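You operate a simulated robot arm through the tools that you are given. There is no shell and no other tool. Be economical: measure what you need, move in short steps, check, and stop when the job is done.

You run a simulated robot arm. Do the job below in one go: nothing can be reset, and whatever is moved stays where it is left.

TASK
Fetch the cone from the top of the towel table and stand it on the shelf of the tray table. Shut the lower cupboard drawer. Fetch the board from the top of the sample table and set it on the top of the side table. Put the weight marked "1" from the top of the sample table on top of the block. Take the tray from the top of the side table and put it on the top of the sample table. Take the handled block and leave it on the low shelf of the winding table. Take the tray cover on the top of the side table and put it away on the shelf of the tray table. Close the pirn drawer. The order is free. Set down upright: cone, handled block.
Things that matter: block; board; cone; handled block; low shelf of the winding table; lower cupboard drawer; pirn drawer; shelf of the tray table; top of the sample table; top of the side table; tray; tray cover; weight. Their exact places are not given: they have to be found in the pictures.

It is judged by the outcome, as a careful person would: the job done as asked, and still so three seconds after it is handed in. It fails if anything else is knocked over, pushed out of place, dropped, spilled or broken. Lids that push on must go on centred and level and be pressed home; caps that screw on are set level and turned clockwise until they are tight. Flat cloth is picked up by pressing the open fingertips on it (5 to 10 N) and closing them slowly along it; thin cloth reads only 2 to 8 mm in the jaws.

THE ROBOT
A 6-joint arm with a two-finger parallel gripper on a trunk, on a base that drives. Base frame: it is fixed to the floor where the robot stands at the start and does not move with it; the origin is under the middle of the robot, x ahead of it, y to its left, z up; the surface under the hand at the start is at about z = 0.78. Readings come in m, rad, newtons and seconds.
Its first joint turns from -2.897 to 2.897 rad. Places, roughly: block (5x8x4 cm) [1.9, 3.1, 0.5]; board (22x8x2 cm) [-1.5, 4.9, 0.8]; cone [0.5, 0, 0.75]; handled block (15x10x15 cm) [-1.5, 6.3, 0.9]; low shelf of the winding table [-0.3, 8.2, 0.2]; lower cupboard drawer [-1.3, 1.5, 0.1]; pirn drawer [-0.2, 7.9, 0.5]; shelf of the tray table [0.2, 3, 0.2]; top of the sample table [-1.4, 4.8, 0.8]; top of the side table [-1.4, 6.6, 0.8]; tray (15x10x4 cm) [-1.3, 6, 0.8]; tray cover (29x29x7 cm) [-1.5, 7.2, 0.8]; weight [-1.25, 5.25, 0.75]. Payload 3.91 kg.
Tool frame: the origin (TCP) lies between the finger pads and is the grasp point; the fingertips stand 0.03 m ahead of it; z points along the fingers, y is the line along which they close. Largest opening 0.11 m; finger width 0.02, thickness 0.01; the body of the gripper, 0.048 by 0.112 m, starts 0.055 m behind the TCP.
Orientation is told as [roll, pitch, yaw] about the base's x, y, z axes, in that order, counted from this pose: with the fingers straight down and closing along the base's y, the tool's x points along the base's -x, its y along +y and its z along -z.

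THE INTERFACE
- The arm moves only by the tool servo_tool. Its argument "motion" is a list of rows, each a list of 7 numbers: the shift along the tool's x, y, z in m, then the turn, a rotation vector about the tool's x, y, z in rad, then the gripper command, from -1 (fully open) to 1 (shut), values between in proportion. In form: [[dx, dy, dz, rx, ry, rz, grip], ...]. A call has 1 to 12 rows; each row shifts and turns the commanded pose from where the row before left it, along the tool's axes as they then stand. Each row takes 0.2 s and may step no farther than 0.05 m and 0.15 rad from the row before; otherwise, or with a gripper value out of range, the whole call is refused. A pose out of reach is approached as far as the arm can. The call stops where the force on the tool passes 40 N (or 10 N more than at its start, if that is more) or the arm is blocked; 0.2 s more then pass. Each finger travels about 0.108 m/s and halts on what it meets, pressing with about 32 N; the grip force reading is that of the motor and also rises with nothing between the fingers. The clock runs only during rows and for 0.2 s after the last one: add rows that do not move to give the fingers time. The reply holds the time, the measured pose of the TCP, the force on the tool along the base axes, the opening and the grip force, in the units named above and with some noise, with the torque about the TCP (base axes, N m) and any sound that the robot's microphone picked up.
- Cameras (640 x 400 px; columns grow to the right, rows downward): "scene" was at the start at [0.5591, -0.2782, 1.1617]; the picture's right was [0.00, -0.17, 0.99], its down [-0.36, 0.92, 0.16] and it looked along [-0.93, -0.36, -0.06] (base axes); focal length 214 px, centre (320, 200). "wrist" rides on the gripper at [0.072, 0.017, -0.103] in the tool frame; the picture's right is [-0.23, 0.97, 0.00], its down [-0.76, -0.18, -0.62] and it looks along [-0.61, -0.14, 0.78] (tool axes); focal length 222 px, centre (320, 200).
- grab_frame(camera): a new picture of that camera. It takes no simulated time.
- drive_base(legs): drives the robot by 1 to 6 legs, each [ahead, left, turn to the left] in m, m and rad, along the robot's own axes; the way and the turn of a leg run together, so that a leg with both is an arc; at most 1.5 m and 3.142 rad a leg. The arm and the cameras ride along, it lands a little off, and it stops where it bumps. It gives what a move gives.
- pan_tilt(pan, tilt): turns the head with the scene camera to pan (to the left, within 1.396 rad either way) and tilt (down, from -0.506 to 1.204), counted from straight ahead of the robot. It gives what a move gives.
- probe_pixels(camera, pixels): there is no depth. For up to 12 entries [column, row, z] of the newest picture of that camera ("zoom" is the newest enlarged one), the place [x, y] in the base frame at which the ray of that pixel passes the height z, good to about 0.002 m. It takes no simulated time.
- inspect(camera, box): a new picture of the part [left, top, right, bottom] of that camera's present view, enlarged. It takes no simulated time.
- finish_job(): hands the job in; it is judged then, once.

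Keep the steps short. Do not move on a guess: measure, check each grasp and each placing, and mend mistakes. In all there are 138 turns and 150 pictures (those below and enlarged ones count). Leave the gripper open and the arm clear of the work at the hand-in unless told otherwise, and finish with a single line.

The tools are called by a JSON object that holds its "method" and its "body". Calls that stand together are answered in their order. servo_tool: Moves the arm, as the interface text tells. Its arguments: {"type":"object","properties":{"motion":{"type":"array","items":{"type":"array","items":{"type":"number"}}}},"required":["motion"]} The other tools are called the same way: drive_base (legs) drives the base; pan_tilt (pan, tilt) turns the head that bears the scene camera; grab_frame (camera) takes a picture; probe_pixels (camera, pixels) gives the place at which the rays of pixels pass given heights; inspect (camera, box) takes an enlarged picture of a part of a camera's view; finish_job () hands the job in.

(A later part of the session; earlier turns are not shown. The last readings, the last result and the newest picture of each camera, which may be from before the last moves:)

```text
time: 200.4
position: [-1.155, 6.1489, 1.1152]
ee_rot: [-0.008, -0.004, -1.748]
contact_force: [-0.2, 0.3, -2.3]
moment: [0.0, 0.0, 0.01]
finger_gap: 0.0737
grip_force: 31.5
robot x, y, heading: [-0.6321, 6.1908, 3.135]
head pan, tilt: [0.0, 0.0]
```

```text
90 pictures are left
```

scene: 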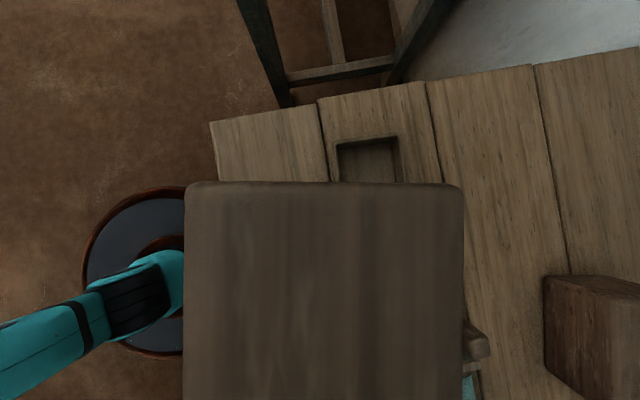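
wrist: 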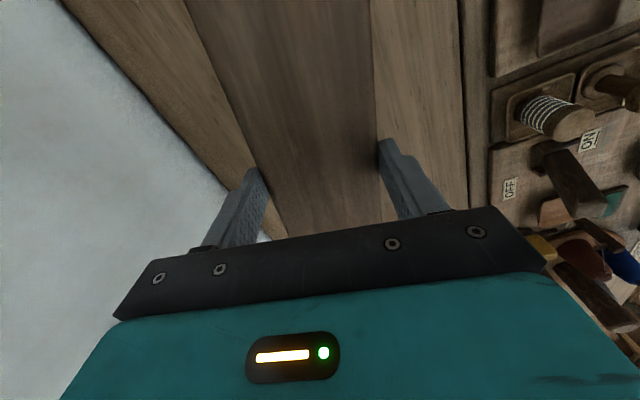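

{"method": "probe_pixels", "body": {"camera": "scene", "pixels": [[210, 122, 0.82], [535, 64, 0.82], [336, 142, 0.85], [400, 136, 0.85], [427, 85, 0.82], [640, 50, 0.82], [545, 280, 0.9], [570, 273, 0.9], [460, 320, 0.85], [466, 200, 0.82]]}}

{"method": "pan_tilt", "body": {"pan": -0.5, "tilt": 0.0}}

{"method": "grab_frame", "body": {"camera": "scene"}}

```text
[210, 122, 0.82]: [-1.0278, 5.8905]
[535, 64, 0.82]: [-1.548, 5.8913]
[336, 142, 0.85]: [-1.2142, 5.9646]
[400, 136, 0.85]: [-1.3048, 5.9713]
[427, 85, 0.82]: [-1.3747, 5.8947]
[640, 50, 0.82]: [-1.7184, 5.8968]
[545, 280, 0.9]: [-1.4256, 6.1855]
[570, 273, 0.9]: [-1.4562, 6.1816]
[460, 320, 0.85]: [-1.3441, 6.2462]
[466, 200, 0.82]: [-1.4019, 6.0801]
```

```text
time: 201.3
position: [-1.1541, 6.1479, 1.1164]
ee_rot: [-0.007, -0.003, -1.749]
contact_force: [-0.1, 0.3, -2.7]
moment: [0.01, 0.0, 0.02]
finger_gap: 0.0737
grip_force: 31.9
robot x, y, heading: [-0.6328, 6.1929, 3.134]
head pan, tilt: [-0.499, 0.0]
```

```text
89 pictures are left
```

scene: 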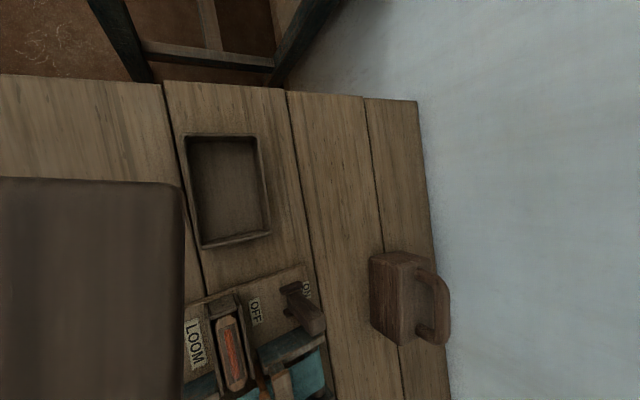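

Front strip of the side table (x -1.03…-1.2, y 5.9…6.15) is free. I'll set the board there, long side along y, at about (-1.105, 6.03).

{"method": "servo_tool", "body": {"motion": [[-0.04, 0.012, 0, 0, 0, -0.09, 1], [-0.04, 0.012, 0, 0, 0, -0.088, 1], [-0.036, 0.012, 0.03, 0, 0, 0, 1], [0, 0.012, 0.045, 0, 0, 0, 1], [0, 0, 0.045, 0, 0, 0, 1], [0, 0, 0.045, 0, 0, 0, 1], [0, 0, 0.035, 0, 0, 0, 1], [0, 0, 0, 0, 0, 0, 1]]}}

{"method": "pan_tilt", "body": {"pan": -0.2, "tilt": 0.5}}

{"method": "grab_frame", "body": {"camera": "scene"}}

{"method": "grab_frame", "body": {"camera": "wrist"}}

```text
time: 203.1
position: [-1.121, 6.0284, 0.9136]
ee_rot: [-0.007, -0.002, -1.571]
contact_force: [0.0, 0.3, -1.9]
moment: [0.01, -0.01, -0.01]
finger_gap: 0.0737
grip_force: 31.9
robot x, y, heading: [-0.631, 6.1945, 3.131]
head pan, tilt: [-0.499, 0.0]
```

```text
time: 204.1
position: [-1.1183, 6.0268, 0.913]
ee_rot: [-0.008, 0.001, -1.57]
contact_force: [0.1, 0.4, -2.2]
moment: [0.02, -0.02, -0.04]
finger_gap: 0.0735
grip_force: 32.1
robot x, y, heading: [-0.6281, 6.1951, 3.13]
head pan, tilt: [-0.201, 0.499]
```

```text
88 pictures are left
```

scene: 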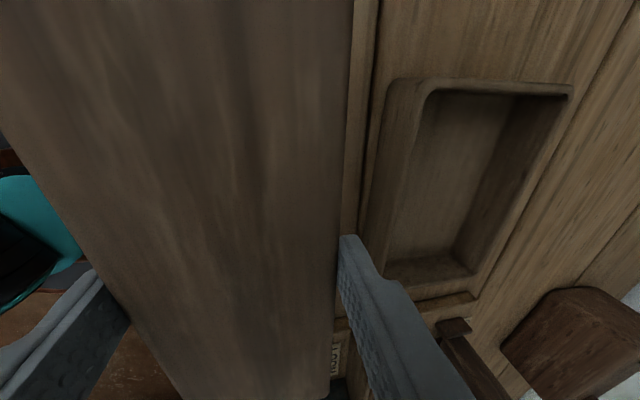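

```text
87 pictures are left
```

wrist: 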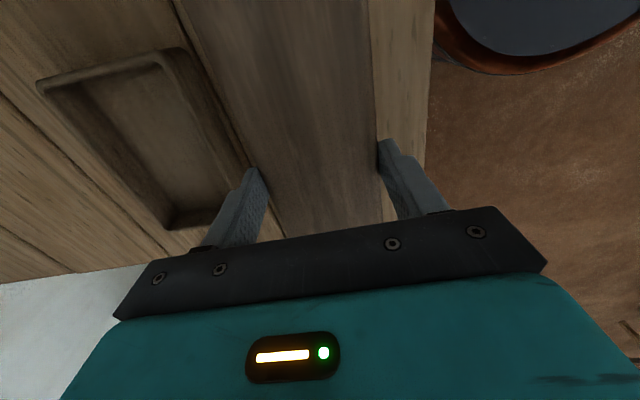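

{"method": "probe_pixels", "body": {"camera": "scene", "pixels": [[335, 330, 0.83], [335, 345, 0.83], [470, 295, 0.83], [425, 300, 0.83], [395, 80, 0.86], [365, 225, 0.86]]}}

{"method": "pan_tilt", "body": {"pan": 0.0, "tilt": 1.1}}

{"method": "grab_frame", "body": {"camera": "scene"}}

```text
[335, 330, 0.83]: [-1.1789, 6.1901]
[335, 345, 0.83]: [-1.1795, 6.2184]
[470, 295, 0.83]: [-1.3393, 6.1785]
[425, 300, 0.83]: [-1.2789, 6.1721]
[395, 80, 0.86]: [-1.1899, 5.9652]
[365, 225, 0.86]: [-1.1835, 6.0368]
```

```text
time: 205.1
position: [-1.1191, 6.0279, 0.9136]
ee_rot: [-0.007, -0.001, -1.571]
contact_force: [0.4, 0.9, -1.3]
moment: [0.01, 0.01, 0.01]
finger_gap: 0.0736
grip_force: 31.9
robot x, y, heading: [-0.6243, 6.1909, 3.132]
head pan, tilt: [0.0, 1.1]
```

```text
86 pictures are left
```

scene: 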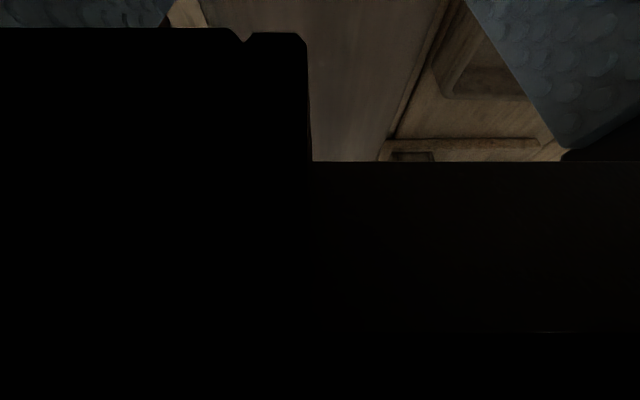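

Panel starts at y≈6.175 and the tray wall is at x≈-1.187. I'll shift the board 0.03 toward the front edge and lower it slowly.

{"method": "servo_tool", "body": {"motion": [[-0.004, 0.03, 0, 0, 0, 0, 1], [0, 0, 0.02, 0, 0, 0, 1], [0, 0, 0.015, 0, 0, 0, 1], [0, 0, 0.008, 0, 0, 0, 1], [0, 0, 0.006, 0, 0, 0, 1], [0, 0, 0.005, 0, 0, 0, 1], [0, 0, 0, 0, 0, 0, 1]]}}

```text
time: 206.7
position: [-1.0906, 6.0266, 0.8596]
ee_rot: [-0.008, 0.0, -1.569]
contact_force: [0.2, -1.2, -2.3]
moment: [-0.01, 0.03, 0.02]
finger_gap: 0.0734
grip_force: 31.7
robot x, y, heading: [-0.6295, 6.1934, 3.132]
head pan, tilt: [0.0, 1.1]
```

{"method": "servo_tool", "body": {"motion": [[0, 0, 0.004, 0, 0, 0, 1], [0, 0, 0.004, 0, 0, 0, 1], [0, 0, 0.004, 0, 0, 0, 1], [0, 0, 0.004, 0, 0, 0, 1], [0, 0, 0.004, 0, 0, 0, 1], [0, 0, 0.004, 0, 0, 0, 1]]}}

```text
time: 207.6
position: [-1.0898, 6.025, 0.8504]
ee_rot: [-0.012, -0.003, -1.571]
contact_force: [7.5, 1.2, 7.5]
moment: [-0.02, -0.63, 0.12]
finger_gap: 0.0737
grip_force: 31.9
robot x, y, heading: [-0.6291, 6.1975, 3.134]
head pan, tilt: [0.0, 1.1]
stopped in row 4: the force on the tool passed its limit at 48 N (the readings are from after the stop); the commanded pose is now the measured one
```

Board is down (contact at 0.85). I'll open partly and rise.

{"method": "servo_tool", "body": {"motion": [[0, 0, 0, 0, 0, 0, -0.5], [0, 0, 0, 0, 0, 0, -0.7], [0, 0, -0.02, 0, 0, 0, -0.7], [0, 0, -0.04, 0, 0, 0, -0.7], [0, 0, -0.05, 0, 0, 0, -1], [0, 0, -0.05, 0, 0, 0, -1], [0, 0, -0.05, 0, 0, 0, -1], [0, 0, -0.04, 0, 0, 0, -1]]}}

{"method": "pan_tilt", "body": {"pan": -0.3, "tilt": 0.2}}

{"method": "grab_frame", "body": {"camera": "scene"}}

```text
time: 209.4
position: [-1.0893, 6.0275, 1.1009]
ee_rot: [-0.01, -0.002, -1.571]
contact_force: [-0.5, 0.1, 0.1]
moment: [0.0, 0.0, -0.01]
finger_gap: 0.1101
grip_force: 0.0
robot x, y, heading: [-0.6263, 6.1941, 3.134]
head pan, tilt: [0.0, 1.1]
```

```text
time: 210.6
position: [-1.089, 6.0278, 1.0995]
ee_rot: [-0.01, -0.002, -1.572]
contact_force: [0.2, 0.2, 0.7]
moment: [-0.03, -0.03, 0.01]
finger_gap: 0.1103
grip_force: 0.1
robot x, y, heading: [-0.6279, 6.1929, 3.137]
head pan, tilt: [-0.3, 0.201]
```

```text
85 pictures are left
```

scene: 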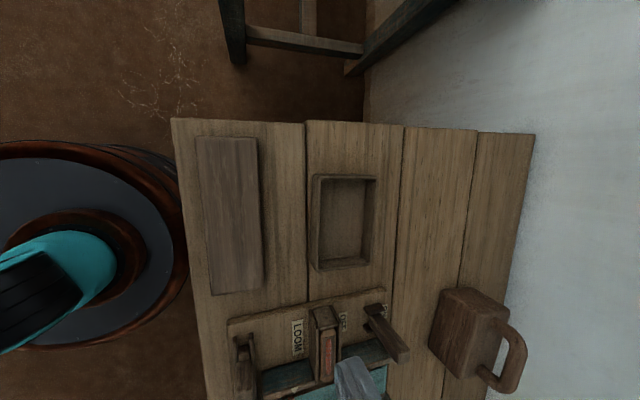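

Board is well placed. Next the tray: I'll measure its rim.

{"method": "probe_pixels", "body": {"camera": "scene", "pixels": [[314, 175, 0.86], [376, 179, 0.86], [370, 264, 0.86], [318, 270, 0.86], [322, 182, 0.86], [367, 185, 0.86], [362, 258, 0.86], [325, 262, 0.86], [197, 136, 0.84], [262, 290, 0.84]]}}

{"method": "inspect", "body": {"camera": "scene", "box": [270, 140, 430, 290]}}

```text
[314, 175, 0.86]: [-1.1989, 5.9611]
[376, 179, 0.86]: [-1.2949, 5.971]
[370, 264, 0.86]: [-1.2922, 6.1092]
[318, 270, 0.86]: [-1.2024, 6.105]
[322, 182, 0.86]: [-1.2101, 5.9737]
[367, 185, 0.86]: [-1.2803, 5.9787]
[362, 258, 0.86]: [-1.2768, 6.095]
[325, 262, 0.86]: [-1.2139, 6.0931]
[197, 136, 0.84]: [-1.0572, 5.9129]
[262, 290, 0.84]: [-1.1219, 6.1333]
```

```text
2.67 times, centred on (350, 215) of scene
```

zoom: 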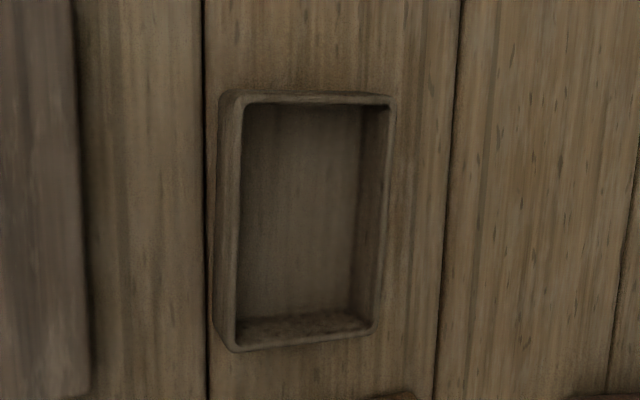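

I'll pinch the tray's near long wall (x≈-1.211, y≈6.035) with fingers half open.

{"method": "servo_tool", "body": {"motion": [[0.003, -0.042, 0, 0, 0, 0, -0.1], [0.003, -0.042, 0, 0, 0, 0, -0.1], [0.002, -0.038, 0.03, 0, 0, 0, -0.1], [0, 0, 0.045, 0, 0, 0, -0.1], [0, 0, 0.045, 0, 0, 0, -0.1], [0, 0, 0.045, 0, 0, 0, -0.1], [0, 0, 0, 0, 0, 0, -0.1]]}}

{"method": "grab_frame", "body": {"camera": "wrist"}}

```text
time: 212.2
position: [-1.2108, 6.0347, 0.9362]
ee_rot: [-0.011, -0.003, -1.573]
contact_force: [-0.3, 0.5, 0.8]
moment: [0.01, -0.02, 0.0]
finger_gap: 0.0605
grip_force: 0.2
robot x, y, heading: [-0.6284, 6.1988, 3.131]
head pan, tilt: [-0.3, 0.201]
```

```text
83 pictures are left
```

wrist: 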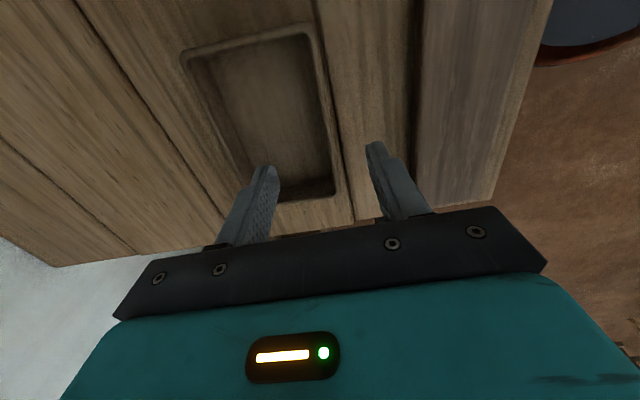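

{"method": "servo_tool", "body": {"motion": [[0, 0, 0.03, 0, 0, 0, -0.1], [0, 0, 0.025, 0, 0, 0, -0.1], [0, 0, 0.013, 0, 0, 0, -0.1], [0, 0, 0, 0, 0, 0, 0.5], [0, 0, 0, 0, 0, 0, 1], [0, 0, 0, 0, 0, 0, 1], [0, 0, 0, 0, 0, 0, 1]]}}

{"method": "servo_tool", "body": {"motion": [[0, 0, -0.005, 0, 0, 0, 1], [0, 0, -0.01, 0, 0, 0, 1], [0, 0, -0.02, 0, 0, 0, 1], [0, 0, -0.02, 0, 0, 0, 1], [0, 0, -0.02, 0, 0, 0, 1], [0, 0, 0, 0, 0, 0, 1]]}}

{"method": "grab_frame", "body": {"camera": "wrist"}}

```text
time: 213.8
position: [-1.2131, 6.0341, 0.8692]
ee_rot: [-0.011, -0.001, -1.571]
contact_force: [0.6, 0.9, -0.7]
moment: [0.01, -0.04, -0.01]
finger_gap: 0.0051
grip_force: 32.2
robot x, y, heading: [-0.6288, 6.1944, 3.137]
head pan, tilt: [-0.3, 0.201]
```

```text
time: 215.2
position: [-1.2111, 6.0347, 0.9443]
ee_rot: [-0.011, -0.001, -1.571]
contact_force: [0.5, 0.1, -0.8]
moment: [0.03, -0.03, -0.01]
finger_gap: 0.0052
grip_force: 32.1
robot x, y, heading: [-0.63, 6.1947, 3.134]
head pan, tilt: [-0.3, 0.201]
```

```text
82 pictures are left
```

wrist: 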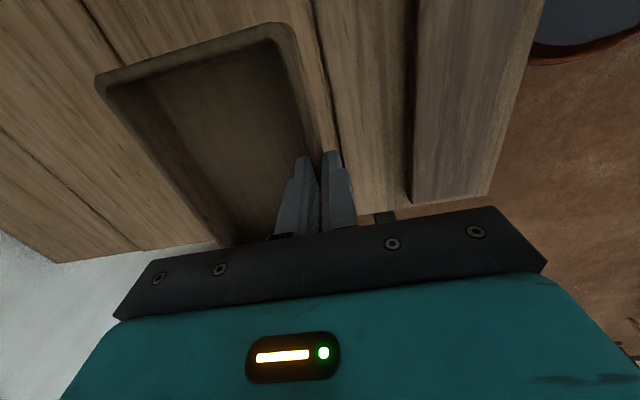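

Tray is lifted level. I'll carry it to the empty rear of the sample table, TCP about (-1.42, 5.32).

{"method": "servo_tool", "body": {"motion": [[0, 0, -0.04, 0, 0, 0, 1], [0, 0, -0.04, 0, 0, 0, 1], [0, 0, -0.03, 0, 0, 0, 1]]}}

{"method": "drive_base", "body": {"legs": [[0, 0.71, 0]]}}

{"method": "servo_tool", "body": {"motion": [[0, -0.035, 0, 0, 0, 0, 1], [0, -0.035, 0, 0, 0, 0, 1], [0, -0.035, 0, 0, 0, 0, 1], [0, -0.035, 0, 0, 0, 0, 1], [0, -0.035, 0, 0, 0, 0, 1], [0, -0.035, 0, 0, 0, 0, 1], [0, 0, 0, 0, 0, 0, 1]]}}

{"method": "pan_tilt", "body": {"pan": 0.3, "tilt": 0.2}}

{"method": "grab_frame", "body": {"camera": "scene"}}

```text
time: 216.0
position: [-1.211, 6.0342, 1.0518]
ee_rot: [-0.011, -0.004, -1.573]
contact_force: [-0.7, 0.0, -1.4]
moment: [-0.04, -0.08, 0.0]
finger_gap: 0.0052
grip_force: 32.2
robot x, y, heading: [-0.631, 6.1922, 3.131]
head pan, tilt: [-0.3, 0.201]
```

```text
time: 219.9
position: [-1.2145, 5.3208, 1.053]
ee_rot: [-0.01, -0.003, -1.568]
contact_force: [0.9, 0.8, -2.0]
moment: [0.01, -0.06, -0.02]
finger_gap: 0.0051
grip_force: 32.2
robot x, y, heading: [-0.6326, 5.4833, 3.136]
head pan, tilt: [-0.3, 0.201]
```

```text
time: 221.5
position: [-1.4244, 5.3182, 1.054]
ee_rot: [-0.011, -0.003, -1.567]
contact_force: [-0.3, 0.2, -1.0]
moment: [0.0, -0.04, 0.0]
finger_gap: 0.0051
grip_force: 32.5
robot x, y, heading: [-0.6316, 5.4814, 3.135]
head pan, tilt: [-0.3, 0.201]
```

```text
time: 222.5
position: [-1.4252, 5.3193, 1.0544]
ee_rot: [-0.01, -0.003, -1.568]
contact_force: [-0.3, 0.2, -2.0]
moment: [0.01, -0.01, -0.02]
finger_gap: 0.0054
grip_force: 32.0
robot x, y, heading: [-0.6323, 5.4807, 3.133]
head pan, tilt: [0.3, 0.201]
```

```text
81 pictures are left
```

scene: 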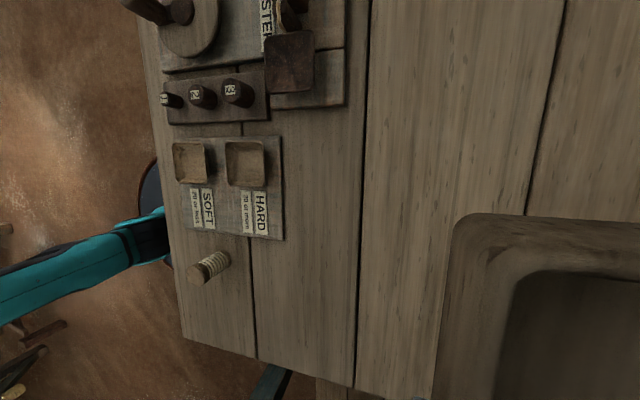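

Clear planks below. I'll lower it to contact.

{"method": "servo_tool", "body": {"motion": [[0, 0, 0.045, 0, 0, 0, 1], [0, 0, 0.045, 0, 0, 0, 1], [0, 0, 0.045, 0, 0, 0, 1], [0, 0, 0.03, 0, 0, 0, 1], [0, 0, 0.008, 0, 0, 0, 1], [0, 0, 0.005, 0, 0, 0, 1], [0, 0, 0.004, 0, 0, 0, 1], [0, 0, 0.004, 0, 0, 0, 1], [0, 0, 0.003, 0, 0, 0, 1], [0, 0, 0.003, 0, 0, 0, 1], [0, 0, 0.003, 0, 0, 0, 1]]}}

```text
time: 224.9
position: [-1.4275, 5.3193, 0.8593]
ee_rot: [-0.012, -0.001, -1.567]
contact_force: [3.2, -1.6, 28.7]
moment: [-0.05, -0.23, 0.02]
finger_gap: 0.0053
grip_force: 32.7
robot x, y, heading: [-0.6346, 5.4814, 3.138]
head pan, tilt: [0.3, 0.201]
```

Contact, 29 N up, so the tray is on the table. I'll open part-way, rise and check.

{"method": "servo_tool", "body": {"motion": [[0, 0, -0.002, 0, 0, 0, 1], [0, 0, 0, 0, 0, 0, 0.7], [0, 0, 0, 0, 0, 0, 0.5], [0, 0, -0.02, 0, 0, 0, 0.5], [0, 0, -0.05, 0, 0, 0, 0.5], [0, 0, -0.05, 0, 0, 0, 0], [0, 0, -0.05, 0, 0, 0, -1], [0, 0, -0.05, 0, 0, 0, -1]]}}

{"method": "pan_tilt", "body": {"pan": 0.0, "tilt": 0.2}}

{"method": "grab_frame", "body": {"camera": "scene"}}

```text
time: 226.7
position: [-1.4256, 5.3224, 1.0819]
ee_rot: [-0.01, -0.001, -1.565]
contact_force: [-0.3, -0.6, 0.4]
moment: [0.0, -0.07, 0.0]
finger_gap: 0.1101
grip_force: 0.1
robot x, y, heading: [-0.6318, 5.4833, 3.137]
head pan, tilt: [0.3, 0.201]
```

```text
time: 227.5
position: [-1.427, 5.3208, 1.0827]
ee_rot: [-0.011, -0.002, -1.568]
contact_force: [0.0, 0.1, 0.1]
moment: [-0.01, 0.02, 0.0]
finger_gap: 0.1101
grip_force: 0.0
robot x, y, heading: [-0.632, 5.4805, 3.14]
head pan, tilt: [0.0, 0.201]
```

```text
80 pictures are left
```

scene: 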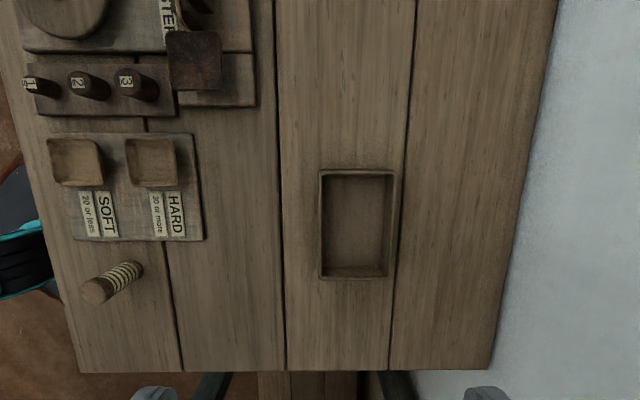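

Tray is on the sample table. Next the handled block: I'll drive back along the side table and view it from above.

{"method": "servo_tool", "body": {"motion": [[0, 0.04, -0.02, 0, 0, 0, -1], [0, 0.04, -0.02, 0, 0, 0, -1], [0, 0.04, -0.02, 0, 0, 0, -1], [0, 0.04, 0, 0, 0, 0, -1], [0, 0.04, 0, 0, 0, 0, -1]]}}

{"method": "drive_base", "body": {"legs": [[0, -0.95, 0]]}}

{"method": "pan_tilt", "body": {"pan": -0.4, "tilt": 0.3}}

{"method": "grab_frame", "body": {"camera": "scene"}}

```text
time: 228.7
position: [-1.2263, 5.3237, 1.1373]
ee_rot: [-0.01, -0.003, -1.568]
contact_force: [-0.8, 0.0, -0.6]
moment: [0.04, -0.04, -0.02]
finger_gap: 0.1099
grip_force: 0.0
robot x, y, heading: [-0.6358, 5.4783, 3.136]
head pan, tilt: [0.0, 0.201]
```

```text
time: 233.6
position: [-1.2184, 6.2711, 1.1385]
ee_rot: [-0.011, -0.001, -1.575]
contact_force: [-0.4, -0.3, -0.4]
moment: [-0.02, 0.01, 0.03]
finger_gap: 0.1102
grip_force: 0.0
robot x, y, heading: [-0.6282, 6.4278, 3.123]
head pan, tilt: [0.0, 0.201]
```

```text
time: 234.5
position: [-1.219, 6.2713, 1.1379]
ee_rot: [-0.01, -0.001, -1.576]
contact_force: [-0.5, -0.3, 0.0]
moment: [0.03, -0.02, 0.02]
finger_gap: 0.11
grip_force: 0.0
robot x, y, heading: [-0.6223, 6.424, 3.13]
head pan, tilt: [-0.4, 0.3]
```

```text
79 pictures are left
```

scene: 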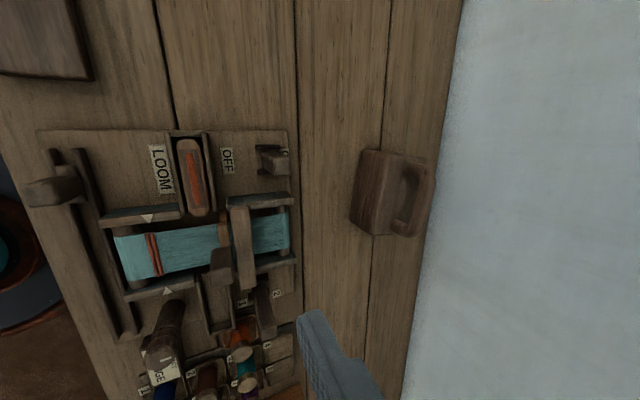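

The handle bar runs along y. A horizontal hand rolled so the fingers close vertically (one finger through the arch) suits both the pick and the low shelf. From here that's one turn about the tool's x. I'll do it and look.

{"method": "servo_tool", "body": {"motion": [[0, 0, 0, 0.143, 0, 0, -1], [0, 0, 0, 0.143, 0, 0, -1], [0, 0, 0, 0.143, 0, 0, -1], [0, 0, 0, 0.143, 0, 0, -1], [0, 0, 0, 0.143, 0, 0, -1], [0, 0, 0, 0.143, 0, 0, -1], [0, 0, 0, 0.143, 0, 0, -1], [0, 0, 0, 0.143, 0, 0, -1], [0, 0, 0, 0.143, 0, 0, -1], [0, 0, 0, 0.143, 0, 0, -1], [0, 0, 0, 0.143, 0, 0, -1], [0, 0, 0, 0, 0, 0, -1]]}}

{"method": "pan_tilt", "body": {"pan": 0.4, "tilt": 0.0}}

{"method": "grab_frame", "body": {"camera": "scene"}}

```text
time: 237.1
position: [-1.2191, 6.2705, 1.1389]
ee_rot: [-1.584, -0.001, -1.575]
contact_force: [0.7, 0.3, 0.2]
moment: [0.0, 0.0, 0.0]
finger_gap: 0.11
grip_force: 0.1
robot x, y, heading: [-0.6242, 6.4295, 3.126]
head pan, tilt: [-0.4, 0.3]
```

```text
time: 238.2
position: [-1.2186, 6.2717, 1.1396]
ee_rot: [-1.584, -0.003, -1.575]
contact_force: [0.7, 0.1, -1.6]
moment: [0.0, -0.01, 0.02]
finger_gap: 0.11
grip_force: 0.1
robot x, y, heading: [-0.6247, 6.4274, 3.133]
head pan, tilt: [0.4, 0.0]
```

```text
78 pictures are left
```

scene: 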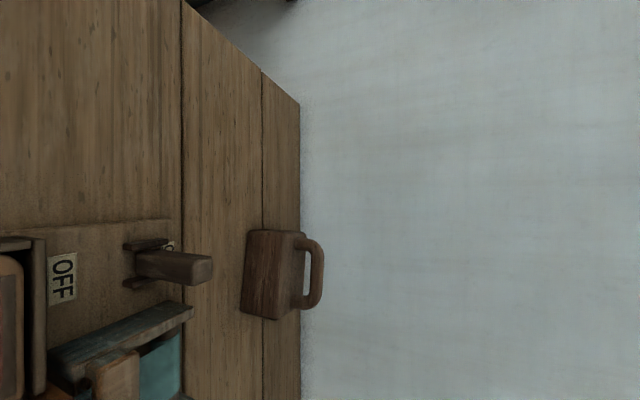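

{"method": "inspect", "body": {"camera": "scene", "box": [220, 210, 350, 340]}}

{"method": "probe_pixels", "body": {"camera": "scene", "pixels": [[248, 232, 0.82], [241, 311, 0.82], [279, 320, 0.92], [288, 232, 0.92], [318, 245, 0.96], [316, 300, 0.96]]}}

```text
3.08 times, centred on (285, 275) of scene
```

zoom: 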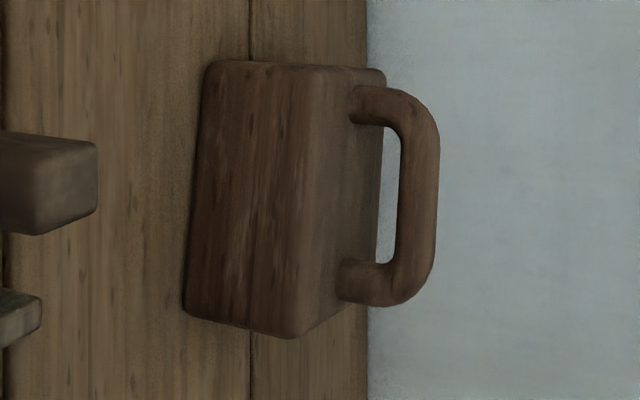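

```text
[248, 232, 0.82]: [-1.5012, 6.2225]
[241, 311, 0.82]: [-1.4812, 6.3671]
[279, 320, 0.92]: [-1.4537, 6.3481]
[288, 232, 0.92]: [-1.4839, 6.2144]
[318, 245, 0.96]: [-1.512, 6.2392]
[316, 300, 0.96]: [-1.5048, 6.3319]
```

{"method": "probe_pixels", "body": {"camera": "scene", "pixels": [[212, 258, 0.86], [212, 258, 0.9], [140, 265, 0.84], [193, 305, 0.86], [318, 270, 0.94], [318, 270, 0.95]]}}

{"method": "servo_tool", "body": {"motion": [[0, 0.02, 0.0, 0, 0.046, 0, -1], [0, 0.03, 0.0, 0, 0.046, 0, -1], [0, 0.04, 0.0, 0, 0.046, 0, -1], [0, 0.04, 0, 0, 0, 0, -1], [0, 0, 0, 0, 0, 0, -1]]}}

{"method": "pan_tilt", "body": {"pan": 0.0, "tilt": 0.0}}

{"method": "grab_frame", "body": {"camera": "scene"}}

```text
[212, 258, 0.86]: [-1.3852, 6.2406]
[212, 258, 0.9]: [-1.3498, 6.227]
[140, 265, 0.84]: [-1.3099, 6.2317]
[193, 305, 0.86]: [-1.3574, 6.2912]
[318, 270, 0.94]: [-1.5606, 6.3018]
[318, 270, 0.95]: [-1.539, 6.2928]
```

```text
time: 239.4
position: [-1.2198, 6.272, 1.0073]
ee_rot: [-1.584, -0.004, -1.713]
contact_force: [-0.4, -0.6, -0.9]
moment: [-0.01, 0.0, 0.02]
finger_gap: 0.11
grip_force: 0.2
robot x, y, heading: [-0.6262, 6.4256, 3.132]
head pan, tilt: [0.4, 0.0]
```

```text
time: 240.3
position: [-1.2198, 6.271, 1.0067]
ee_rot: [-1.583, -0.004, -1.713]
contact_force: [-0.2, 0.3, -0.4]
moment: [0.0, 0.02, 0.01]
finger_gap: 0.1102
grip_force: 0.1
robot x, y, heading: [-0.6278, 6.4273, 3.133]
head pan, tilt: [0.0, 0.0]
```

```text
76 pictures are left
```

scene: 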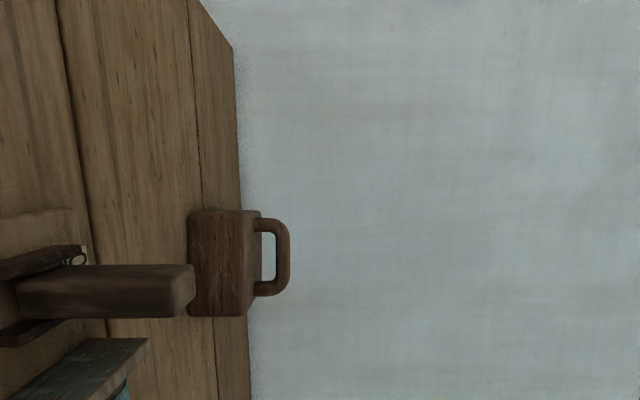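

{"method": "probe_pixels", "body": {"camera": "scene", "pixels": [[283, 258, 0.93], [283, 258, 0.94], [283, 258, 0.95], [262, 258, 0.9], [262, 258, 0.91], [276, 258, 0.93], [276, 258, 0.92], [289, 258, 0.95], [194, 290, 0.86], [194, 290, 0.88]]}}

{"method": "inspect", "body": {"camera": "scene", "box": [170, 190, 310, 330]}}

```text
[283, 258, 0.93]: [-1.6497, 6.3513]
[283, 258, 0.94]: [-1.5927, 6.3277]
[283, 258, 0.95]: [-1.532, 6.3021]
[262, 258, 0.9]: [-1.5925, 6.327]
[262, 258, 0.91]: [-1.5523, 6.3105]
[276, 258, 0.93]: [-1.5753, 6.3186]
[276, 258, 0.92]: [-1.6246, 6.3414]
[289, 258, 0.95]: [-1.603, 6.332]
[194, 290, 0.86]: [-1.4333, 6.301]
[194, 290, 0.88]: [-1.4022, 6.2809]
```

```text
2.86 times, centred on (240, 260) of scene
```

zoom: 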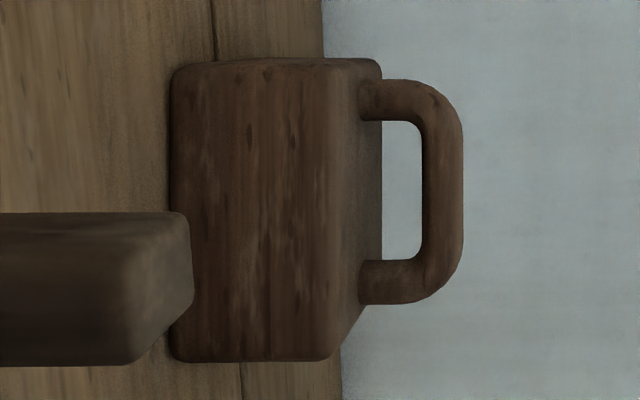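

Bar centre ≈(-1.540, 6.302, 0.949), hole z 0.90–0.937, but a lever on the panel rises to about 0.93 beside my path. I'll tilt the hand 0.4 rad downward so its rear clears that, and go to a standoff 0.10 short of the bar.

{"method": "servo_tool", "body": {"motion": [[0, 0, 0, -0.133, 0, 0, 0.3], [0, 0, 0, -0.133, 0, 0, 0.3], [0, 0, 0, -0.134, 0, 0, 0.3], [-0.0026, -0.0143, 0.0413, 0, 0, 0, 0.3], [-0.0026, -0.0143, 0.0413, 0, 0, 0, 0.3], [-0.0026, -0.0143, 0.0413, 0, 0, 0, 0.3], [-0.0026, -0.0143, 0.0413, 0, 0, 0, 0.3], [-0.0026, -0.0143, 0.0413, 0, 0, 0, 0.3], [0, 0, 0, 0, 0, 0, 0.3]]}}

{"method": "grab_frame", "body": {"camera": "scene"}}

{"method": "grab_frame", "body": {"camera": "wrist"}}

```text
time: 242.3
position: [-1.4359, 6.2883, 0.9957]
ee_rot: [-1.185, -0.004, -1.712]
contact_force: [-0.6, 0.3, 0.8]
moment: [-0.05, -0.01, 0.04]
finger_gap: 0.0382
grip_force: 0.1
robot x, y, heading: [-0.6214, 6.4317, 3.127]
head pan, tilt: [0.0, 0.0]
```

```text
74 pictures are left
```

scene: 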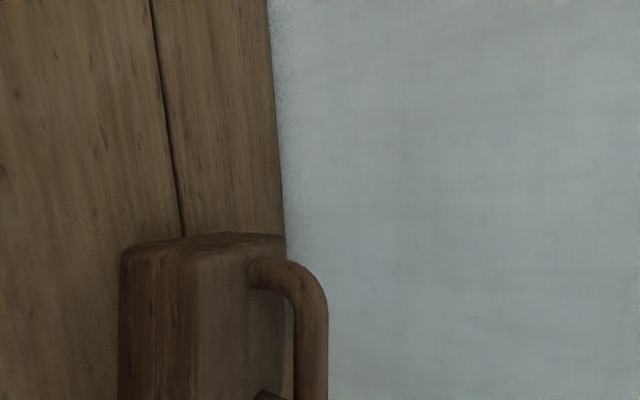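

```text
73 pictures are left
```

wrist: 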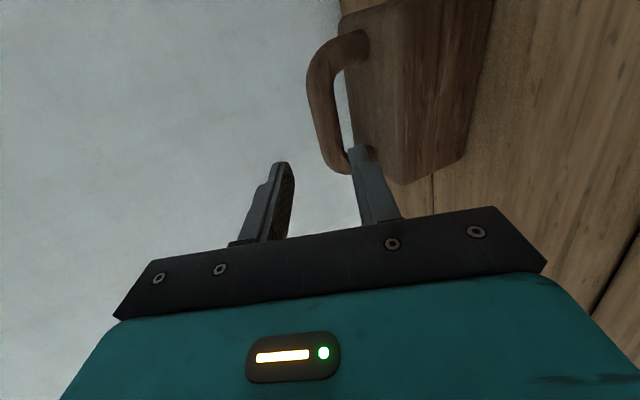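

The bar is about 9 px low relative to the finger axis (~0.009 m). I'll shift 0.006 down-tool and advance carefully.

{"method": "servo_tool", "body": {"motion": [[0, 0.006, 0.02, 0, 0, 0, 0.3], [0, 0, 0.025, 0, 0, 0, 0.3], [0, 0, 0.02, 0, 0, 0, 0.3], [0, 0, 0.015, 0, 0, 0, 0.3], [0, 0, 0.015, 0, 0, 0, 0.3], [0, 0, 0, 0, 0, 0, 0.3]]}}

{"method": "grab_frame", "body": {"camera": "wrist"}}

```text
time: 243.7
position: [-1.5222, 6.3, 0.9543]
ee_rot: [-1.183, -0.004, -1.712]
contact_force: [0.1, 0.2, -0.3]
moment: [0.03, -0.03, 0.01]
finger_gap: 0.0383
grip_force: 0.1
robot x, y, heading: [-0.6277, 6.426, 3.128]
head pan, tilt: [0.0, 0.0]
```

```text
72 pictures are left
```

wrist: 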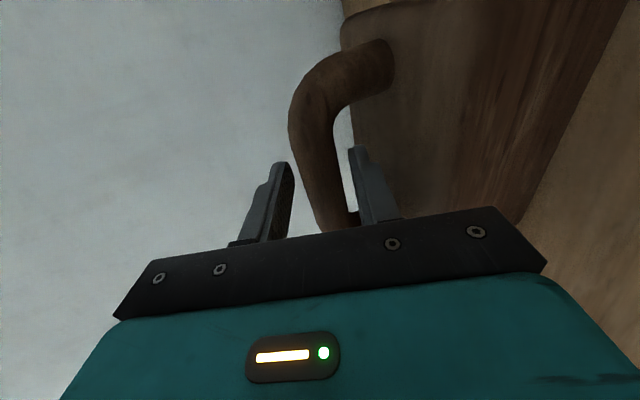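

The bar is between the fingers, one in the arch, with no contact force. I'll close and lift gently.

{"method": "servo_tool", "body": {"motion": [[0, 0, 0, 0, 0, 0, 0.6], [0, 0, 0, 0, 0, 0, 1], [0, 0, 0, 0, 0, 0, 1], [0, 0, 0, 0, 0, 0, 1]]}}

{"method": "servo_tool", "body": {"motion": [[0, -0.005, -0.002, 0, 0, 0, 1], [0, -0.01, -0.004, 0, 0, 0, 1], [0, -0.018, -0.008, 0, 0, 0, 1], [0, -0.018, -0.008, 0, 0, 0, 1], [0, 0, 0, 0, 0, 0, 1]]}}

{"method": "grab_frame", "body": {"camera": "wrist"}}

```text
time: 244.7
position: [-1.5223, 6.2985, 0.9552]
ee_rot: [-1.185, -0.003, -1.712]
contact_force: [0.2, -0.2, 0.5]
moment: [-0.01, -0.08, -0.04]
finger_gap: 0.0234
grip_force: 32.1
robot x, y, heading: [-0.6266, 6.4271, 3.132]
head pan, tilt: [0.0, 0.0]
```

```text
time: 245.9
position: [-1.5206, 6.3011, 1.0106]
ee_rot: [-1.185, -0.002, -1.712]
contact_force: [0.0, -0.1, -8.9]
moment: [0.04, -0.11, 0.01]
finger_gap: 0.0236
grip_force: 31.6
robot x, y, heading: [-0.6252, 6.4251, 3.126]
head pan, tilt: [0.0, 0.0]
```

```text
71 pictures are left
```

wrist: 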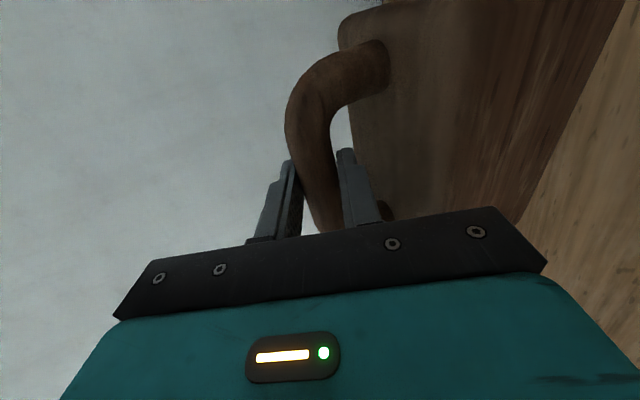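

Held (≈9 N). I'll raise it clear, pull it in and turn to face the winding table.

{"method": "servo_tool", "body": {"motion": [[0, -0.022, -0.0093, 0, 0, 0, 1], [0, -0.022, -0.0093, 0, 0, 0, 1], [0, -0.022, -0.0093, 0, 0, 0, 1], [0, -0.022, -0.0093, 0, 0, 0, 1], [0, -0.022, -0.0093, 0, 0, 0, 1], [0, 0.017, -0.0403, 0, 0, 0, 1], [0, 0.017, -0.0403, 0, 0, 0, 1], [0, 0.017, -0.0403, 0, 0, 0, 1], [0, 0.017, -0.0403, 0, 0, 0, 1], [0, 0.017, -0.0403, 0, 0, 0, 1], [0, 0.017, -0.0403, 0, 0, 0, 1], [0, 0.017, -0.0403, 0, 0, 0, 1]]}}

{"method": "drive_base", "body": {"legs": [[-0.15, 0, 0], [0, 0, -1.56]]}}

{"method": "pan_tilt", "body": {"pan": 0.3, "tilt": 0.0}}

{"method": "grab_frame", "body": {"camera": "scene"}}

```text
time: 248.5
position: [-1.2188, 6.2582, 1.1238]
ee_rot: [-1.182, -0.002, -1.714]
contact_force: [-0.8, 0.1, -9.9]
moment: [0.02, -0.04, -0.03]
finger_gap: 0.0234
grip_force: 31.5
robot x, y, heading: [-0.6285, 6.4302, 3.123]
head pan, tilt: [0.0, 0.0]
```

```text
time: 253.7
position: [-0.6452, 7.0168, 1.1255]
ee_rot: [-1.183, -0.002, 3.0]
contact_force: [-0.8, 0.3, -8.5]
moment: [-0.06, -0.02, -0.03]
finger_gap: 0.0237
grip_force: 32.2
robot x, y, heading: [-0.4759, 6.423, 1.559]
head pan, tilt: [0.0, 0.0]
```

```text
time: 254.5
position: [-0.645, 7.0174, 1.1258]
ee_rot: [-1.183, -0.003, 2.999]
contact_force: [-0.2, 0.5, -8.7]
moment: [-0.08, -0.01, 0.0]
finger_gap: 0.0238
grip_force: 32.0
robot x, y, heading: [-0.4774, 6.4237, 1.554]
head pan, tilt: [0.3, 0.0]
```

```text
70 pictures are left
```

scene: 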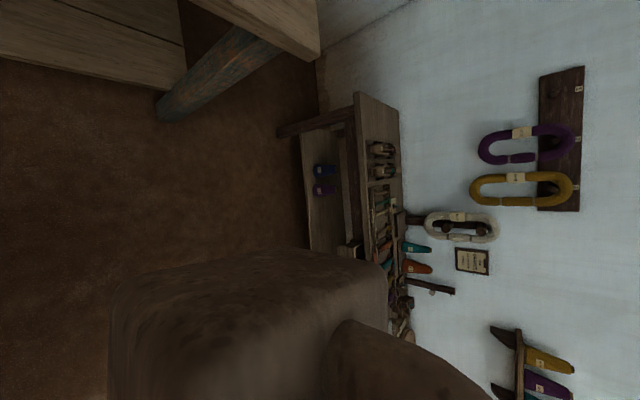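

{"method": "inspect", "body": {"camera": "scene", "box": [270, 80, 450, 270]}}

{"method": "probe_pixels", "body": {"camera": "scene", "pixels": [[281, 133, 0.0], [303, 138, 0.2], [311, 240, 0.2], [323, 170, 0.2], [320, 192, 0.2], [338, 130, 0.2], [355, 94, 0.75], [368, 250, 0.75], [350, 250, 0.5]]}}

```text
2.11 times, centred on (360, 175) of scene
```

zoom: 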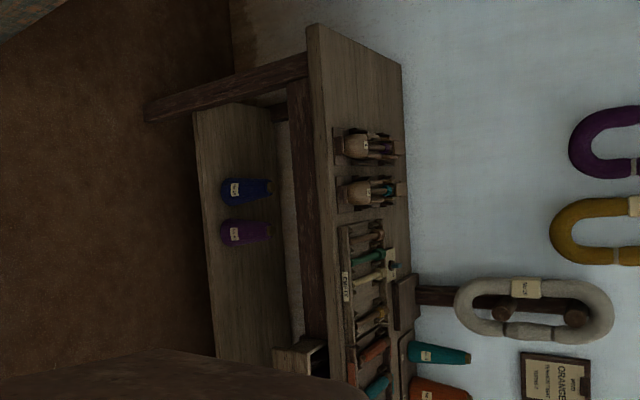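

```text
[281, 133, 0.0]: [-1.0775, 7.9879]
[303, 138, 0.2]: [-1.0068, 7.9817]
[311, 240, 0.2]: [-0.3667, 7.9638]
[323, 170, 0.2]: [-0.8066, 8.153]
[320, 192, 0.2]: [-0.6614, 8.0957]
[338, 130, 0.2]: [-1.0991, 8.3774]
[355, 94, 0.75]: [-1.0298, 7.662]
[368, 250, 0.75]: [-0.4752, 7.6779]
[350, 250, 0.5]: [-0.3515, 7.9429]
```

Shelf's free stretch is around x -0.6…-0.4 (cones at x -0.81 and -0.66; open pirn drawer from about -0.35). I'll square the block to the table and lower it in the open, then view the table from lower.

{"method": "servo_tool", "body": {"motion": [[0, 0, 0, 0, -0.131, -0.055, 1], [0, 0.01, 0.04, 0, 0, 0, 1], [0, 0.01, 0.04, 0, 0, 0, 1], [0, 0.02, 0.04, 0, 0, 0, 1], [0, 0.036, 0.03, 0, 0, 0, 1], [0, 0.036, 0.03, 0, 0, 0, 1], [0, 0.04, 0.027, 0, 0, 0, 1], [0, 0.04, 0.027, 0, 0, 0, 1], [0, 0.04, 0.027, 0, 0, 0, 1], [0, 0.04, 0.027, 0, 0, 0, 1], [0, 0.044, 0.018, 0, 0, 0, 1], [0, 0.044, 0.018, 0, 0, 0, 1]]}}

{"method": "servo_tool", "body": {"motion": [[0, 0.044, 0.018, 0, 0, 0, 1], [0, 0.044, 0.018, 0, 0, 0, 1], [0, 0.044, 0.018, 0, 0, 0, 1], [0, 0.044, 0.018, 0, 0, 0, 1], [0, 0.044, 0.018, 0, 0, 0, 1], [0, 0, 0, 0, 0, 0, 1]]}}

{"method": "pan_tilt", "body": {"pan": -0.35, "tilt": -0.3}}

{"method": "grab_frame", "body": {"camera": "scene"}}

```text
time: 257.1
position: [-0.6447, 7.1819, 0.6652]
ee_rot: [-1.186, -0.003, -3.139]
contact_force: [0.7, -0.2, -7.6]
moment: [-0.12, 0.0, -0.02]
finger_gap: 0.0239
grip_force: 31.5
robot x, y, heading: [-0.4774, 6.4238, 1.563]
head pan, tilt: [0.3, 0.0]
```

```text
time: 258.5
position: [-0.6451, 7.1798, 0.4296]
ee_rot: [-1.183, -0.002, -3.141]
contact_force: [0.3, -0.6, -7.7]
moment: [-0.09, -0.02, -0.02]
finger_gap: 0.0235
grip_force: 31.5
robot x, y, heading: [-0.4768, 6.4251, 1.561]
head pan, tilt: [0.3, 0.0]
```

```text
time: 259.5
position: [-0.6452, 7.1798, 0.4303]
ee_rot: [-1.183, -0.001, -3.14]
contact_force: [-0.7, 0.5, -7.6]
moment: [-0.09, -0.04, -0.01]
finger_gap: 0.0235
grip_force: 32.1
robot x, y, heading: [-0.4776, 6.4251, 1.56]
head pan, tilt: [-0.351, -0.3]
```

```text
68 pictures are left
```

scene: 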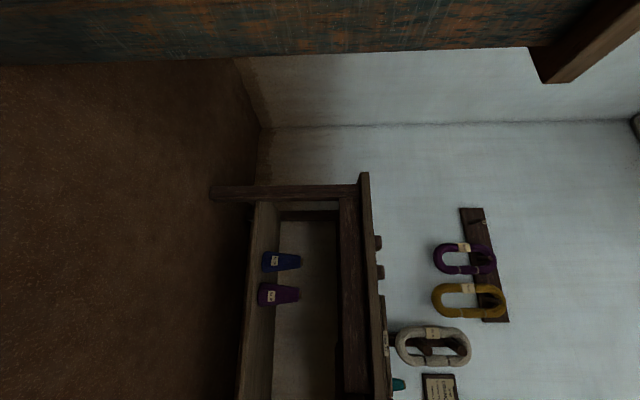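

{"method": "probe_pixels", "body": {"camera": "scene", "pixels": [[212, 193, 0.0], [252, 215, 0.2], [240, 390, 0.2], [252, 215, 0.22], [262, 258, 0.22], [258, 293, 0.22], [276, 300, 0.22], [360, 178, 0.6], [360, 178, 0.65]]}}

{"method": "pan_tilt", "body": {"pan": -0.3, "tilt": 0.3}}

{"method": "grab_frame", "body": {"camera": "scene"}}

```text
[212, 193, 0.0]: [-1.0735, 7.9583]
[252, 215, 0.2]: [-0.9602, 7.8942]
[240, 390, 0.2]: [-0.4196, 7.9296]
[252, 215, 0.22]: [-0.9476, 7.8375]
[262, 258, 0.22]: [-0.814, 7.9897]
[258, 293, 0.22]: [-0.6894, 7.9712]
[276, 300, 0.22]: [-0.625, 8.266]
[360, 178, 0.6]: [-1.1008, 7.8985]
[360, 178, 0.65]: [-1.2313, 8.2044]
```

```text
time: 260.5
position: [-0.6448, 7.1812, 0.43]
ee_rot: [-1.184, -0.001, -3.14]
contact_force: [-0.8, -0.4, -8.9]
moment: [-0.14, -0.04, 0.0]
finger_gap: 0.0237
grip_force: 32.4
robot x, y, heading: [-0.4776, 6.424, 1.559]
head pan, tilt: [-0.3, 0.3]
```

```text
67 pictures are left
```

scene: 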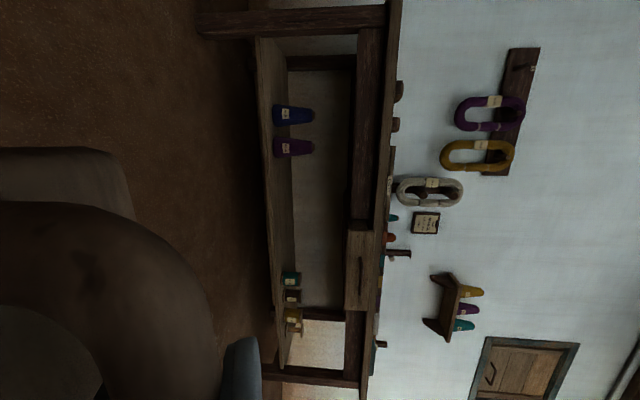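

{"method": "inspect", "body": {"camera": "scene", "box": [240, 90, 420, 350]}}

{"method": "probe_pixels", "body": {"camera": "scene", "pixels": [[263, 150, 0.22], [268, 220, 0.22], [272, 270, 0.22], [273, 148, 0.22], [281, 280, 0.22], [285, 297, 0.22], [347, 232, 0.5], [347, 310, 0.5], [347, 232, 0.48], [347, 310, 0.48], [197, 28, 0.0]]}}

```text
1.54 times, centred on (330, 220) of scene
```

zoom: 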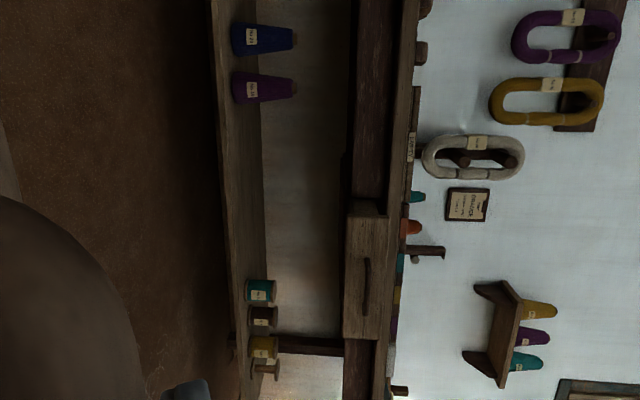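

```text
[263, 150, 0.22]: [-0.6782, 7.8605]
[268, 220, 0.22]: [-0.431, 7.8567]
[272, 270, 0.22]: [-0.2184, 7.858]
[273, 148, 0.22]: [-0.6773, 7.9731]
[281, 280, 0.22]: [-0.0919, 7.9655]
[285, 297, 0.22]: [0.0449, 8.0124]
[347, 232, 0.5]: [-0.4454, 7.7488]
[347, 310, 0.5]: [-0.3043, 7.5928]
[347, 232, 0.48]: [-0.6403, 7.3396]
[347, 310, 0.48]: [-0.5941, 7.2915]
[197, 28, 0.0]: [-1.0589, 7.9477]
```

Shelf front edge y≈7.95. I'll aim for TCP (-0.525, 8.05): shift right 0.11, drive ahead most of the way, then check.

{"method": "drive_base", "body": {"legs": [[0.2, -0.11, 0], [0.45, 0, 0]]}}

{"method": "pan_tilt", "body": {"pan": -0.2, "tilt": 0.0}}

{"method": "grab_frame", "body": {"camera": "scene"}}

```text
time: 264.6
position: [-0.5361, 7.8327, 0.4296]
ee_rot: [-1.183, -0.003, -3.132]
contact_force: [0.4, -0.1, -8.8]
moment: [-0.07, -0.03, -0.04]
finger_gap: 0.0237
grip_force: 32.0
robot x, y, heading: [-0.3564, 7.0787, 1.567]
head pan, tilt: [-0.3, 0.3]
```

```text
time: 265.4
position: [-0.5362, 7.8319, 0.4296]
ee_rot: [-1.183, 0.001, -3.133]
contact_force: [0.0, -0.3, -8.0]
moment: [-0.1, -0.01, 0.01]
finger_gap: 0.0236
grip_force: 32.3
robot x, y, heading: [-0.3618, 7.0785, 1.561]
head pan, tilt: [-0.201, 0.0]
```

```text
65 pictures are left
```

scene: 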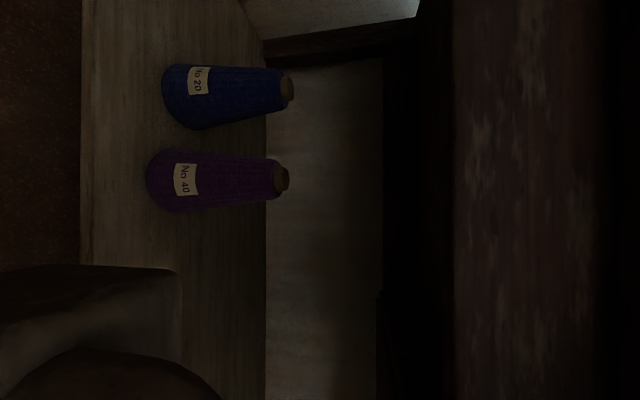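

{"method": "probe_pixels", "body": {"camera": "scene", "pixels": [[150, 212, 0.21], [175, 212, 0.21], [150, 155, 0.21], [82, 150, 0.2], [82, 250, 0.2], [265, 250, 0.2]]}}

{"method": "servo_tool", "body": {"motion": [[0, 0.0184, 0.0078, 0, 0, 0, 1], [0, 0.0184, 0.0078, 0, 0, 0, 1], [0, 0.0138, 0.0058, 0, 0, 0, 1], [0, 0, 0, 0, 0, 0, 1]]}}

{"method": "drive_base", "body": {"legs": [[0.15, -0.005, 0]]}}

{"method": "grab_frame", "body": {"camera": "scene"}}

```text
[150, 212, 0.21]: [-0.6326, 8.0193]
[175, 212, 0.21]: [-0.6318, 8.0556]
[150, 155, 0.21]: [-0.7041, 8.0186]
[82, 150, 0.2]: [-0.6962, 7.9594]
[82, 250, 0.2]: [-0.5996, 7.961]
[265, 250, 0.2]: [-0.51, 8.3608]
```

```text
time: 266.4
position: [-0.5377, 7.833, 0.3751]
ee_rot: [-1.183, -0.001, -3.133]
contact_force: [-0.3, -1.0, -7.7]
moment: [-0.13, -0.03, -0.01]
finger_gap: 0.024
grip_force: 32.4
robot x, y, heading: [-0.3606, 7.0793, 1.568]
head pan, tilt: [-0.201, 0.0]
```

```text
time: 267.7
position: [-0.5336, 7.9827, 0.3754]
ee_rot: [-1.186, -0.002, -3.13]
contact_force: [0.3, -0.3, -8.5]
moment: [-0.09, -0.02, -0.04]
finger_gap: 0.0238
grip_force: 32.5
robot x, y, heading: [-0.3524, 7.2329, 1.57]
head pan, tilt: [-0.201, 0.0]
```

```text
64 pictures are left
```

scene: 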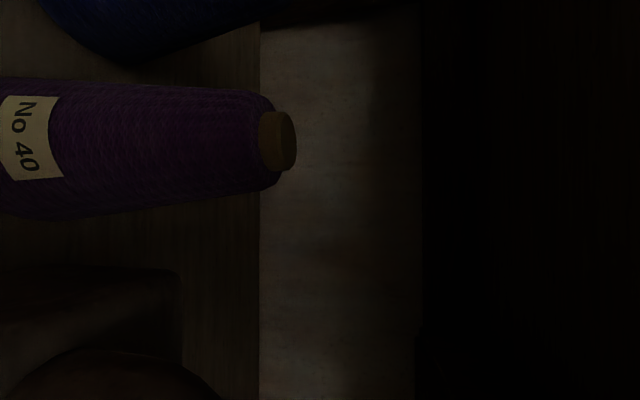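

{"method": "drive_base", "body": {"legs": [[0.06, -0.015, 0]]}}

{"method": "servo_tool", "body": {"motion": [[0, 0.0092, 0.0039, 0, 0, 0, 1], [0, 0.0074, 0.0031, 0, 0, 0, 1], [0, 0.0055, 0.0023, 0, 0, 0, 1], [0, 0.0046, 0.002, 0, 0, 0, 1], [0, 0.0046, 0.002, 0, 0, 0, 1], [0, 0.0046, 0.002, 0, 0, 0, 1], [0, 0.0046, 0.002, 0, 0, 0, 1], [0, 0.0046, 0.002, 0, 0, 0, 1]]}}

```text
time: 268.7
position: [-0.5185, 8.043, 0.3747]
ee_rot: [-1.184, -0.002, -3.131]
contact_force: [0.5, 0.4, -8.3]
moment: [-0.12, -0.05, -0.01]
finger_gap: 0.0237
grip_force: 32.5
robot x, y, heading: [-0.3439, 7.2893, 1.569]
head pan, tilt: [-0.201, 0.0]
```

```text
time: 270.3
position: [-0.5185, 8.0458, 0.3345]
ee_rot: [-1.191, -0.004, -3.131]
contact_force: [1.1, -6.9, 14.8]
moment: [0.24, 0.14, -0.09]
finger_gap: 0.0236
grip_force: 31.8
robot x, y, heading: [-0.3422, 7.2899, 1.568]
head pan, tilt: [-0.201, 0.0]
stopped in row 8: the force on the tool passed its limit at 48 N (the readings are from after the stop); the commanded pose is now the measured one
```

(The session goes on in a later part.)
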